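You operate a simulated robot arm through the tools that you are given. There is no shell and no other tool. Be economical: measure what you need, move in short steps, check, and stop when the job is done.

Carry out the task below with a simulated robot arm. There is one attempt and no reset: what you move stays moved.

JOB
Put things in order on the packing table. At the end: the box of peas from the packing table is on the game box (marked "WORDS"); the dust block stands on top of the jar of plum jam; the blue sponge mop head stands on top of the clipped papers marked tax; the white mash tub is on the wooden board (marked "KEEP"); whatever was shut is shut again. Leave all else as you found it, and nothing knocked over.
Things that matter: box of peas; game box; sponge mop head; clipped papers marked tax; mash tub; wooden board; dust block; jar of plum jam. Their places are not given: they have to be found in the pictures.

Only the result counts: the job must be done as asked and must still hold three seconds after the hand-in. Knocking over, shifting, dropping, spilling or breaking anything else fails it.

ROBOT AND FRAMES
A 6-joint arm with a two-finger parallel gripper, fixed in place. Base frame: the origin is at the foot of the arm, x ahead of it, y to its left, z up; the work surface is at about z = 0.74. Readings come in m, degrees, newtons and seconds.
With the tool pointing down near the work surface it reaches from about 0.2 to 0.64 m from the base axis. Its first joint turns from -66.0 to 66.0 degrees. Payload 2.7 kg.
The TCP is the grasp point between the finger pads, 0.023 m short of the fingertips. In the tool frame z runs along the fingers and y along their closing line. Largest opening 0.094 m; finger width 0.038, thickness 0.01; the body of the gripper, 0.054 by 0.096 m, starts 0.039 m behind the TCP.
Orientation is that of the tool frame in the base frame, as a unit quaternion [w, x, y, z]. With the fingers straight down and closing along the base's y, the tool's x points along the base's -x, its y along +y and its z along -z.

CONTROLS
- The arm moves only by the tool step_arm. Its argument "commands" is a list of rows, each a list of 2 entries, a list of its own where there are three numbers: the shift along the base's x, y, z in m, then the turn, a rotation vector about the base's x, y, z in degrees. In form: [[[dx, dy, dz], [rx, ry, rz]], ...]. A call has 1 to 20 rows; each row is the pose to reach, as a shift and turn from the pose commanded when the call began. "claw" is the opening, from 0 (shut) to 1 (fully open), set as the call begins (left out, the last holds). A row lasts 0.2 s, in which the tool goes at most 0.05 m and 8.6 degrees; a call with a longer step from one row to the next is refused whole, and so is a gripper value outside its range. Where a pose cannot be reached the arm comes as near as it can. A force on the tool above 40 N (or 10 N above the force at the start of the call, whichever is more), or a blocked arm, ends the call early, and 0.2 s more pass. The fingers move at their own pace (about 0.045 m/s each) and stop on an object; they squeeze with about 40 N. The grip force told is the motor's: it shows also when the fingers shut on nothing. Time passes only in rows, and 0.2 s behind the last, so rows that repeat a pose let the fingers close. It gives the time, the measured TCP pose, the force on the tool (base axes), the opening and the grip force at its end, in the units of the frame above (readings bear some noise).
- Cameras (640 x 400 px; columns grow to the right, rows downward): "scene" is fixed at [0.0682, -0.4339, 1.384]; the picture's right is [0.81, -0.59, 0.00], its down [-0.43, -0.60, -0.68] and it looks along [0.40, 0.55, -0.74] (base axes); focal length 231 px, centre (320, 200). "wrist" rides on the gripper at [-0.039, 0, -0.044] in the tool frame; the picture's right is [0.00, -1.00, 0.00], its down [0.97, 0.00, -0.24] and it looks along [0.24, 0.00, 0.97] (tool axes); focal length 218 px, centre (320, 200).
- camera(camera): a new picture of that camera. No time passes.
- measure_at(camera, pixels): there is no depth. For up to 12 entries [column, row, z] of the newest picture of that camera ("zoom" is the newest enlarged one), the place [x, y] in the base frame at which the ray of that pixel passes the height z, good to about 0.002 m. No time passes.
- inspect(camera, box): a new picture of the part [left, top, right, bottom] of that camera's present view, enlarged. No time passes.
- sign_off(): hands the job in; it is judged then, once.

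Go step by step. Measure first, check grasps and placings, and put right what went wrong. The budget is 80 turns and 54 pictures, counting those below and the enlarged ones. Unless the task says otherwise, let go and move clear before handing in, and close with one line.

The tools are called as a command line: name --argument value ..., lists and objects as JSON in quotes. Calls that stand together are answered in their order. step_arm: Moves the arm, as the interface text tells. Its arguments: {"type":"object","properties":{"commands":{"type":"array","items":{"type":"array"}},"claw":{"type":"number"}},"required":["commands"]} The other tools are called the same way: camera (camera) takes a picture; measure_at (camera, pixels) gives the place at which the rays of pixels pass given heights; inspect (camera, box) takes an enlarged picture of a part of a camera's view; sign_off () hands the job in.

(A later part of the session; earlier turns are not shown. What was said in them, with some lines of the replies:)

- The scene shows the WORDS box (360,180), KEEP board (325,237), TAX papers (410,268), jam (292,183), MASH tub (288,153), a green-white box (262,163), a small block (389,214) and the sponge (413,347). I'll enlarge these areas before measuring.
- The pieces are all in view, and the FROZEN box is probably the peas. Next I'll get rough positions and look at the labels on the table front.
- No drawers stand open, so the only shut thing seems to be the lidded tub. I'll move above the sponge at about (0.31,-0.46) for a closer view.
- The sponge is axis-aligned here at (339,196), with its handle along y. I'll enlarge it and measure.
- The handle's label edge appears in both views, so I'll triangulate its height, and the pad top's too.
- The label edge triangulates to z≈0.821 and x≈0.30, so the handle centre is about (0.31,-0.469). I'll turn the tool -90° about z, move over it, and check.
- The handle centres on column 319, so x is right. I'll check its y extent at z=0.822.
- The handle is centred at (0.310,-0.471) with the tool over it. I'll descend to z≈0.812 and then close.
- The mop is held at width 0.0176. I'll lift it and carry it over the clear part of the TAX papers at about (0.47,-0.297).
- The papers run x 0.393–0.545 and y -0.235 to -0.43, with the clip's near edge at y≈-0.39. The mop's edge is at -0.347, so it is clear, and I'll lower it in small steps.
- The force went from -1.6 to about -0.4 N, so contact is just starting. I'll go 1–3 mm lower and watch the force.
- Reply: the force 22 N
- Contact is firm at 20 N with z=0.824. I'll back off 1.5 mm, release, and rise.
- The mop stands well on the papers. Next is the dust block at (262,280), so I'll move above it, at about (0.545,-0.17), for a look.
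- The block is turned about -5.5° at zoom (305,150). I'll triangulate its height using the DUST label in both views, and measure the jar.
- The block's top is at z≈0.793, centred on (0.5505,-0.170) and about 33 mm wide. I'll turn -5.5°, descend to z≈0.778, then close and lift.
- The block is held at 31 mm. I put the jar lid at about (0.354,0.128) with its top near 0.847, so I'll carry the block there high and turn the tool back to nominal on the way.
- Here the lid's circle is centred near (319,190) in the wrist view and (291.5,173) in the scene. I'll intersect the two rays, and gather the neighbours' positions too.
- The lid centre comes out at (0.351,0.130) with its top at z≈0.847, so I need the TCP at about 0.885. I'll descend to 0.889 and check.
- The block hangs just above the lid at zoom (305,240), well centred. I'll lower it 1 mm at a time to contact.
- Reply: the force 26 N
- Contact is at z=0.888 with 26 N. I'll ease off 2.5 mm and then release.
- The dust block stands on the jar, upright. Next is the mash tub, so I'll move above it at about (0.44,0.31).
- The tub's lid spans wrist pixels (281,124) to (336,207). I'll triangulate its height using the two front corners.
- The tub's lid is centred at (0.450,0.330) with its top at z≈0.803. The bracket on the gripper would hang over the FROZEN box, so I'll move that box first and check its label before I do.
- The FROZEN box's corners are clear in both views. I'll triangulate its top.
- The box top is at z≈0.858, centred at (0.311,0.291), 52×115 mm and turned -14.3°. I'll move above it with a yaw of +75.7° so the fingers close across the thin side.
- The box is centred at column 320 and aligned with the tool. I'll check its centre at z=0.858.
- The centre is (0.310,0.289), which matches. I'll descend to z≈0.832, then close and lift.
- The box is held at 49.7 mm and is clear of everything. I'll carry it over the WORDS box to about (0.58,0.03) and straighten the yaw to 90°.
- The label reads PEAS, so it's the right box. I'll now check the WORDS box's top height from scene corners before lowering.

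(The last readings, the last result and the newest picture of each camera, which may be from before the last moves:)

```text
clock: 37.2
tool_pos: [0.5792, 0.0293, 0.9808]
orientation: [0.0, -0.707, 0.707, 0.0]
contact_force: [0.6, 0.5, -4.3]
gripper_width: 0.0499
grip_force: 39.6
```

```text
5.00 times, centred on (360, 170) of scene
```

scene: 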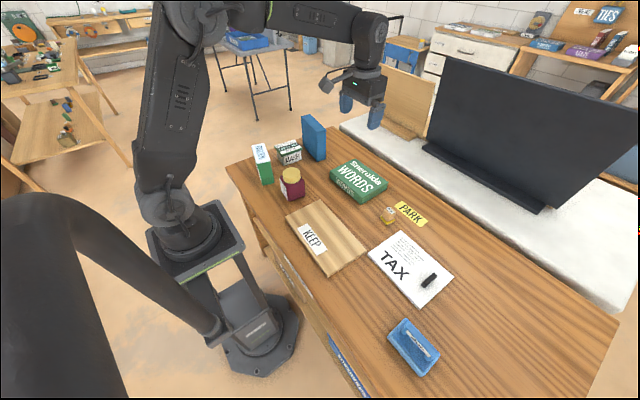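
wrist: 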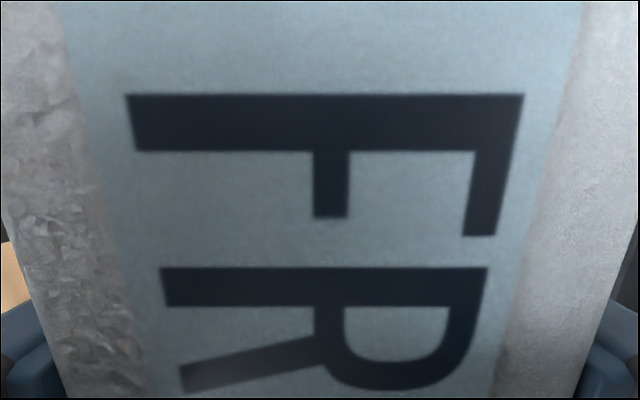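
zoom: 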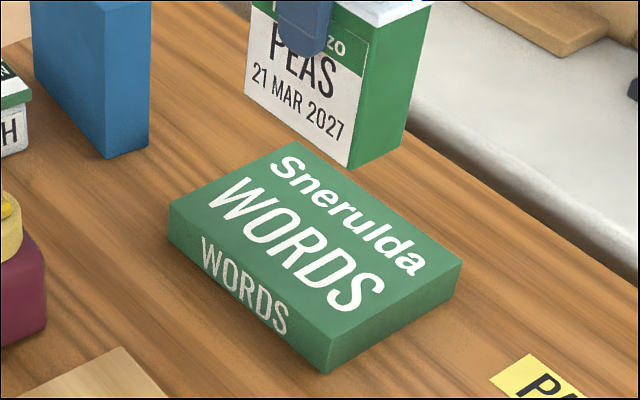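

The WORDS top is at z≈0.78 and spans x 0.52–0.66, y -0.06 to 0.115, so the peas box at (0.58,0.03) fits. I expect contact at TCP≈0.872 and will lower to 0.877 first.

step_arm --commands '[[[0, 0, -0.04], [0, 0, 0]], [[0, 0, -0.075], [0, 0, 0]], [[0, 0, -0.095], [0, 0, 0]], [[0, 0, -0.1], [0, 0, 0]], [[0, 0, -0.103], [0, 0, 0]], [[0, 0, -0.103], [0, 0, 0]]]'

inspect --camera "scene" --box '[320, 120, 400, 210]'

```text
clock: 38.6
tool_pos: [0.5789, 0.0292, 0.8785]
orientation: [-0.001, 0.707, -0.707, 0.0]
contact_force: [0.2, -0.1, -3.9]
gripper_width: 0.05
grip_force: 40.3
```

```text
4.44 times, centred on (360, 165) of scene
```

zoom: 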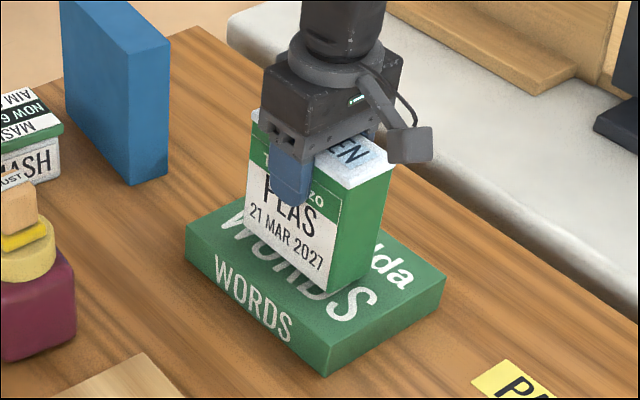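

The box sits just above WORDS, and the force is still its carry weight of -3.9 N. I'll lower it 1 mm per row.

step_arm --commands '[[[0, 0, -0.001], [0, 0, 0]], [[0, 0, -0.002], [0, 0, 0]], [[0, 0, -0.003], [0, 0, 0]], [[0, 0, -0.004], [0, 0, 0]], [[0, 0, -0.004], [0, 0, 0]]]'

```text
clock: 39.8
tool_pos: [0.5792, 0.0282, 0.8752]
orientation: [0.0, -0.707, 0.707, 0.001]
contact_force: [-0.5, -0.1, -4.5]
gripper_width: 0.05
grip_force: 39.7
```

step_arm --commands '[[[0, 0, -0.001], [0, 0, 0]], [[0, 0, -0.002], [0, 0, 0]], [[0, 0, -0.003], [0, 0, 0]], [[0, 0, -0.003], [0, 0, 0]]]'

```text
clock: 40.8
tool_pos: [0.5784, 0.0289, 0.8715]
orientation: [0.0, 0.708, -0.707, 0.0]
contact_force: [0.6, 1.1, -4.6]
gripper_width: 0.0501
grip_force: 39.7
```

There is still no contact at z=0.8715, with -4.6 N on the tool. I'll keep going down.

step_arm --commands '[[[0, 0, -0.001], [0, 0, 0]], [[0, 0, -0.002], [0, 0, 0]], [[0, 0, -0.003], [0, 0, 0]], [[0, 0, -0.003], [0, 0, 0]]]'

```text
clock: 41.8
tool_pos: [0.5797, 0.028, 0.872]
orientation: [-0.001, 0.707, -0.707, 0.0]
contact_force: [-10.5, 0.6, 26.6]
gripper_width: 0.0499
grip_force: 40.3
```

Contact is at z≈0.871 with 27 N. I'll ease up 2.5 mm, then release and rise.

step_arm --commands '[[[0, 0, 0.0025], [0, 0, 0]], [[0, 0, 0.0025], [0, 0, 0]]]'

step_arm --commands '[[[0, 0, 0], [0, 0, 0]], [[0, 0, 0], [0, 0, 0]], [[0, 0, 0], [0, 0, 0]], [[0, 0, 0], [0, 0, 0]], [[0, 0, 0.01], [0, 0, 0]], [[0, 0, 0.04], [0, 0, 0]], [[0, 0, 0.08], [0, 0, 0]], [[0, 0, 0.12], [0, 0, 0]], [[0, 0, 0.16], [0, 0, 0]]]' --claw 1

inspect --camera "scene" --box '[240, 100, 420, 220]'

```text
clock: 42.4
tool_pos: [0.5796, 0.028, 0.873]
orientation: [0.001, -0.706, 0.708, 0.0]
contact_force: [-4.1, 1.4, 16.4]
gripper_width: 0.05
grip_force: 40.0
```

```text
clock: 44.4
tool_pos: [0.5793, 0.0289, 1.0312]
orientation: [0.001, 0.707, -0.707, -0.001]
contact_force: [-0.4, 0.0, 0.6]
gripper_width: 0.0941
grip_force: 0.0
```

```text
3.33 times, centred on (330, 160) of scene
```

zoom: 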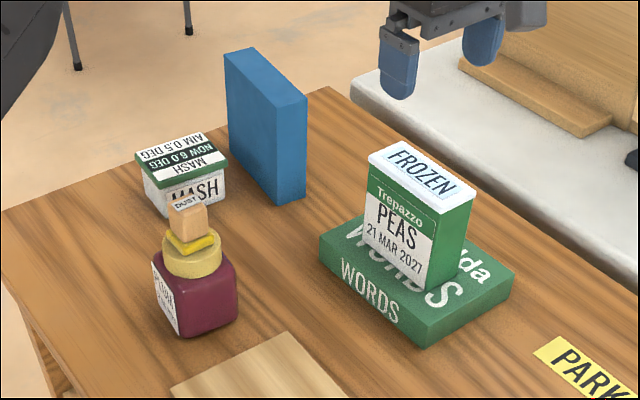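

The peas box stands on WORDS, well inside its edges. I'll go back above the tub with a yaw of about -5° and the fingers closing across its short side.

step_arm --commands '[[[-0.01, 0.02, 0.02], [0, 0, -8]], [[-0.02, 0.045, 0.03], [0, 0, -16]], [[-0.03, 0.07, 0.03], [0, 0, -24]], [[-0.04, 0.1, 0.03], [0, 0, -32]], [[-0.05, 0.13, 0.03], [0, 0, -40]], [[-0.06, 0.16, 0.03], [0, 0, -48]], [[-0.07, 0.185, 0.03], [0, 0, -56]], [[-0.08, 0.21, 0.03], [0, 0, -64]], [[-0.09, 0.235, 0.03], [0, 0, -72]], [[-0.1, 0.26, 0.03], [0, 0, -80]], [[-0.115, 0.28, 0.03], [0, 0, -88]], [[-0.13, 0.3, 0.01], [0, 0, -95]], [[-0.13, 0.3, -0.03], [0, 0, -95]], [[-0.13, 0.3, -0.05], [0, 0, -95]], [[-0.13, 0.3, -0.05], [0, 0, -95]]]'

camera --camera "wrist"

```text
clock: 47.6
tool_pos: [0.4498, 0.3283, 0.9813]
orientation: [0.0, 0.044, 0.999, -0.001]
contact_force: [0.1, 0.4, -0.2]
gripper_width: 0.0941
grip_force: 0.0
```

```text
17 pictures are left
```

wrist: 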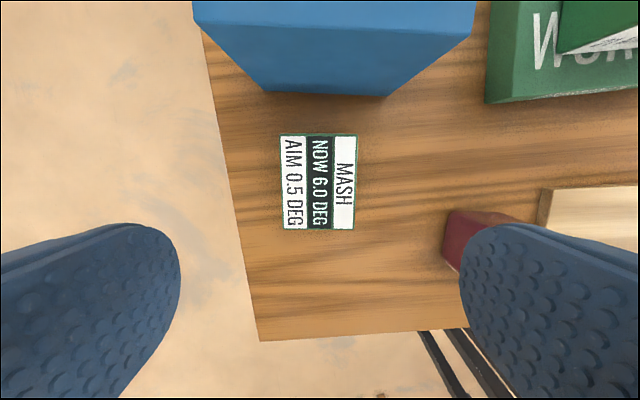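

The lid is now aligned with the tool, columns 280–358 and rows 135–230. I'll get its precise centre.

measure_at --camera "wrist" --pixels '[[279, 134, 0.803], [358, 134, 0.803], [355, 231, 0.803], [283, 231, 0.803], [277, 95, 0.74], [387, 96, 0.74], [285, 0, 0.9]]'

inspect --camera "scene" --box '[265, 120, 335, 180]'

```text
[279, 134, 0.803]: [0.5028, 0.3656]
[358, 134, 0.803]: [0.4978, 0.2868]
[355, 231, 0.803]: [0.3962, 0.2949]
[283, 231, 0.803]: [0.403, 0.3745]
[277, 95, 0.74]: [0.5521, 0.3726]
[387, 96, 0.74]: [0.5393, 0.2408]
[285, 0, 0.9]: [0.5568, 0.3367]
```

```text
6.67 times, centred on (300, 150) of scene
```

zoom: 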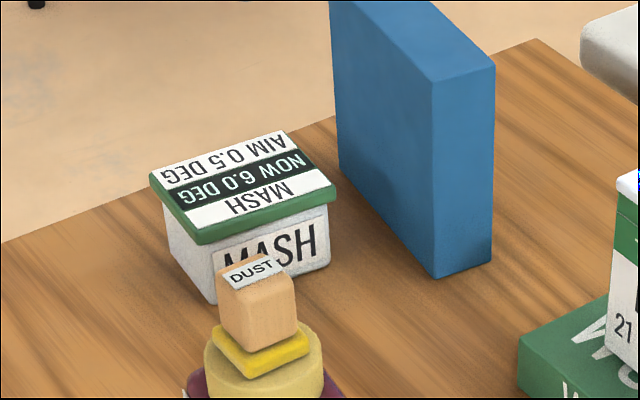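

The tub's centre is (0.450,0.3305). I'll descend to z≈0.777, close, and lift a little first to check that the tub comes up with its lid.

step_arm --commands '[[[0, 0.002, -0.045], [0, 0, 0]], [[0, 0.002, -0.09], [0, 0, 0]], [[0, 0.002, -0.13], [0, 0, 0]], [[0, 0.002, -0.165], [0, 0, 0]], [[0, 0.002, -0.19], [0, 0, 0]], [[0, 0.002, -0.203], [0, 0, 0]], [[0, 0.002, -0.203], [0, 0, 0]]]'

step_arm --commands '[[[0, 0, 0], [0, 0, 0]], [[0, 0, 0], [0, 0, 0]], [[0, 0, 0], [0, 0, 0]], [[0, 0, 0.005], [0, 0, 0]], [[0, 0, 0.01], [0, 0, 0]], [[0, 0, 0.015], [0, 0, 0]], [[0, 0, 0.015], [0, 0, 0]]]' --claw 0

inspect --camera "scene" --box '[265, 120, 335, 180]'

```text
clock: 49.2
tool_pos: [0.4499, 0.3305, 0.7792]
orientation: [0.0, 0.042, 0.999, 0.0]
contact_force: [-0.1, 0.4, 0.0]
gripper_width: 0.0939
grip_force: 0.0
```

```text
clock: 50.8
tool_pos: [0.4478, 0.3309, 0.7937]
orientation: [0.001, 0.043, 0.999, 0.0]
contact_force: [-0.5, 0.9, -3.6]
gripper_width: 0.0774
grip_force: 40.1
```

```text
6.67 times, centred on (300, 150) of scene
```

zoom: 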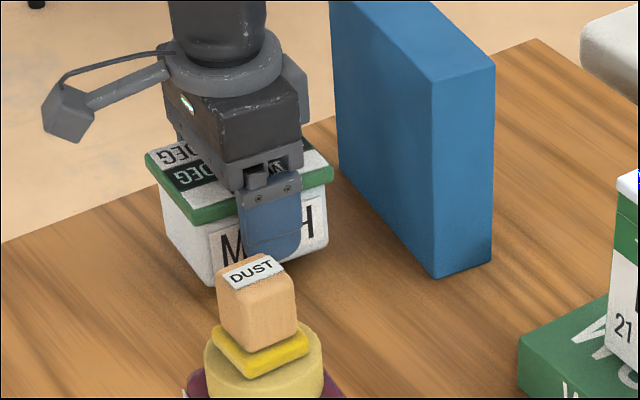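

The whole tub lifts with its lid on, at 3.6 N. I'll raise it high, carry it past the jar to the board's centre at about (0.335,-0.09), and undo the 5° yaw.

step_arm --commands '[[[0, 0, 0.04], [0, 0, 0]], [[0, 0, 0.085], [0, 0, 0]], [[0, 0, 0.13], [0, 0, 0]], [[0, 0, 0.175], [0, 0, 0]], [[0, 0, 0.22], [0, 0, 0]], [[0, -0.04, 0.235], [0, 0, 1]], [[-0.01, -0.08, 0.235], [0, 0, 2]], [[-0.02, -0.12, 0.235], [0, 0, 3]], [[-0.03, -0.16, 0.235], [0, 0, 4]], [[-0.04, -0.2, 0.235], [0, 0, 5]], [[-0.05, -0.24, 0.235], [0, 0, 5]], [[-0.065, -0.28, 0.235], [0, 0, 5]], [[-0.08, -0.32, 0.235], [0, 0, 5]], [[-0.095, -0.36, 0.235], [0, 0, 5]], [[-0.105, -0.4, 0.22], [0, 0, 5]], [[-0.113, -0.421, 0.18], [0, 0, 5]], [[-0.113, -0.421, 0.14], [0, 0, 5]], [[-0.113, -0.421, 0.1], [0, 0, 5]], [[-0.113, -0.421, 0.1], [0, 0, 5]]]'

inspect --camera "scene" --box '[255, 150, 395, 290]'

camera --camera "wrist"

```text
clock: 54.8
tool_pos: [0.334, -0.0908, 0.8921]
orientation: [0.0, 0.001, 1.0, 0.0]
contact_force: [0.3, 0.5, -2.5]
gripper_width: 0.0777
grip_force: 39.7
```

```text
2.86 times, centred on (325, 220) of scene
```

zoom: 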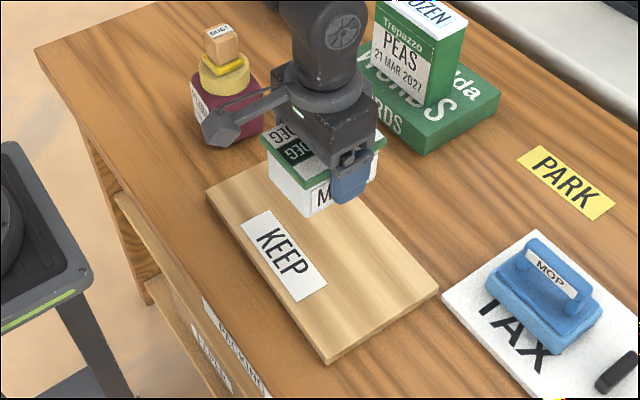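

```text
13 pictures are left
```

wrist: 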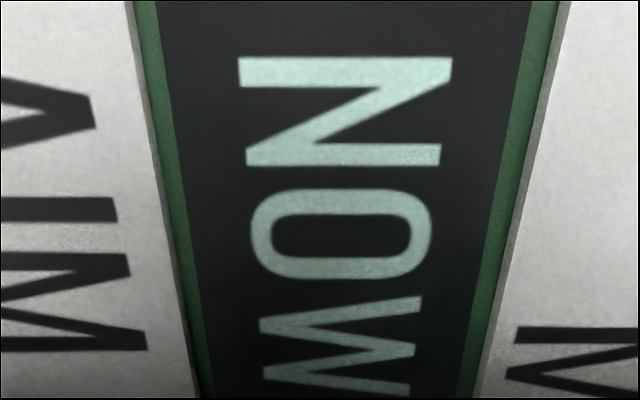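

The tub hangs over the board. I'll check the board's corners in the scene at zoom (207,195), (330,355) and (439,287).

measure_at --camera "scene" --pixels '[[285.5, 218.2, 0.755], [327.5, 273.5, 0.755], [366.6, 250.3, 0.755], [328.5, 276.9, 0.74]]'

```text
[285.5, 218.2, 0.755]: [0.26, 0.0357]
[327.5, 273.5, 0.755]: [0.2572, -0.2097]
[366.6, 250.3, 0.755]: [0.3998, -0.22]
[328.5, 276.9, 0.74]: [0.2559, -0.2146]
```

The board spans x 0.257–0.40 and y -0.215 to 0.036, so the tub is centred on it. I'll lower to 0.800, with contact expected at about 0.794.

step_arm --commands '[[[-0.002, 0, -0.04], [0, 0, 0]], [[-0.002, 0, -0.07], [0, 0, 0]], [[-0.002, 0, -0.085], [0, 0, 0]], [[-0.002, 0, -0.091], [0, 0, 0]], [[-0.002, 0, -0.092], [0, 0, 0]]]'

step_arm --commands '[[[0, 0, -0.001], [0, 0, 0]], [[0, 0, -0.002], [0, 0, 0]], [[0, 0, -0.003], [0, 0, 0]], [[0, 0, -0.003], [0, 0, 0]]]'

```text
clock: 56.0
tool_pos: [0.3339, -0.0898, 0.8016]
orientation: [0.0, 0.0, 1.0, 0.0]
contact_force: [0.1, -0.5, -2.9]
gripper_width: 0.0776
grip_force: 40.0
```

```text
clock: 57.0
tool_pos: [0.333, -0.0905, 0.799]
orientation: [0.0, 0.0, 1.0, 0.0]
contact_force: [-0.2, -0.2, -3.3]
gripper_width: 0.0778
grip_force: 40.3
```

Still no contact at 0.799, so I'll continue in 1 mm steps.

step_arm --commands '[[[0, 0, -0.001], [0, 0, 0]], [[0, 0, -0.002], [0, 0, 0]], [[0, 0, -0.003], [0, 0, 0]], [[0, 0, -0.003], [0, 0, 0]]]'

```text
clock: 58.0
tool_pos: [0.3333, -0.0903, 0.795]
orientation: [0.0, 0.0, 1.0, 0.0]
contact_force: [-0.1, 0.2, -2.1]
gripper_width: 0.0776
grip_force: 40.3
```

step_arm --commands '[[[0, 0, -0.001], [0, 0, 0]], [[0, 0, -0.002], [0, 0, 0]], [[0, 0, -0.002], [0, 0, 0]]]'

```text
clock: 58.8
tool_pos: [0.3335, -0.0913, 0.7953]
orientation: [0.002, 0.001, 1.0, 0.0]
contact_force: [-7.5, 2.5, 38.1]
gripper_width: 0.0776
grip_force: 40.4
```

Contact is at 0.795 with 38 N. I'll ease up 2 mm, then release and rise.

step_arm --commands '[[[0, 0, 0.0018], [0, 0, 0]], [[0, 0, 0.0018], [0, 0, 0]]]'

step_arm --commands '[[[0, 0, 0], [0, 0, 0]], [[0, 0, 0], [0, 0, 0]], [[0, 0, 0], [0, 0, 0]], [[0, 0, 0.01], [0, 0, 0]], [[0, 0, 0.04], [0, 0, 0]], [[0, 0, 0.08], [0, 0, 0]], [[0, 0, 0.12], [0, 0, 0]], [[0, 0, 0.165], [0, 0, 0]], [[0.03, 0, 0.21], [0, 0, 0]], [[0.07, 0, 0.23], [0, 0, 0]]]' --claw 1

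camera --camera "scene"

camera --camera "wrist"

inspect --camera "scene" --box '[240, 120, 480, 320]'

```text
clock: 59.4
tool_pos: [0.3327, -0.0905, 0.7945]
orientation: [-0.001, -0.001, 1.0, 0.0]
contact_force: [1.6, 0.6, 0.1]
gripper_width: 0.0775
grip_force: 39.9
```

```text
refused: row 9 steps farther than a row can; nothing moved
```

```text
12 pictures are left
```

scene: 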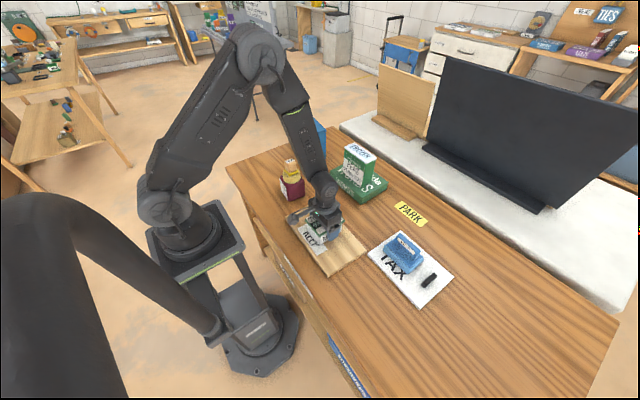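

```text
11 pictures are left
```

wrist: 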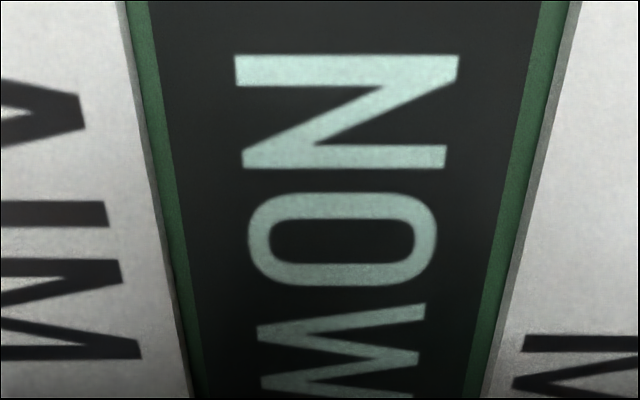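

```text
2.00 times, centred on (360, 220) of scene
```

zoom: 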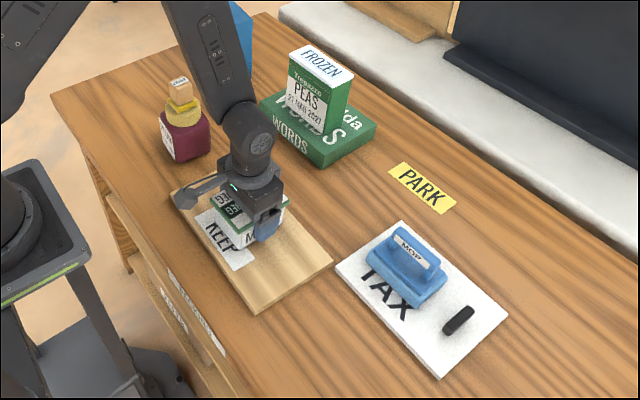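

The release call was refused because row 9 was too long, and nothing moved. I'll repeat it with shorter rows.

step_arm --commands '[[[0, 0, 0], [0, 0, 0]], [[0, 0, 0], [0, 0, 0]], [[0, 0, 0], [0, 0, 0]], [[0, 0, 0.01], [0, 0, 0]], [[0, 0, 0.04], [0, 0, 0]], [[0, 0, 0.08], [0, 0, 0]], [[0, 0, 0.12], [0, 0, 0]], [[0, 0, 0.16], [0, 0, 0]], [[0.02, 0, 0.2], [0, 0, 0]], [[0.04, 0, 0.24], [0, 0, 0]], [[0.06, 0, 0.28], [0, 0, 0]]]' --claw 1

inspect --camera "scene" --box '[240, 120, 480, 320]'

camera --camera "wrist"

```text
clock: 61.8
tool_pos: [0.3938, -0.0899, 1.076]
orientation: [-0.001, 0.0, 1.0, 0.0]
contact_force: [0.7, -0.3, -0.2]
gripper_width: 0.0942
grip_force: 0.1
```

```text
2.00 times, centred on (360, 220) of scene
```

zoom: 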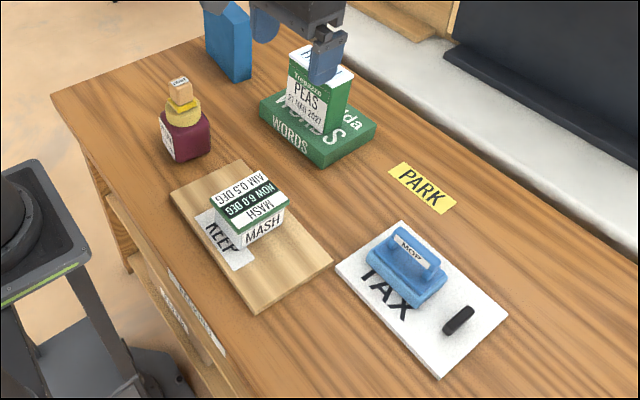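

```text
8 pictures are left
```

wrist: 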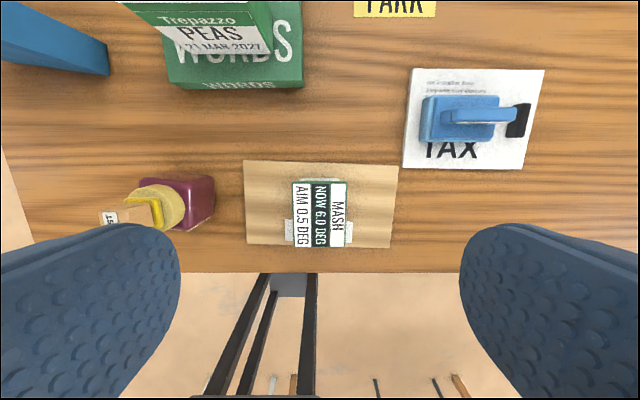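

All four pieces stand in their places, the tub's lid is shut, nothing else has been moved, and the gripper is clear. I'm handing in.

sign_off

```text
The job is handed in.
```

The job is handed in: the peas are on the WORDS game box, the dust block is on the plum jam jar, the mop head is on the TAX papers, and the mash tub is on the KEEP board with its lid shut. The last pictures showed everything upright and nothing else moved; no verdict came back.
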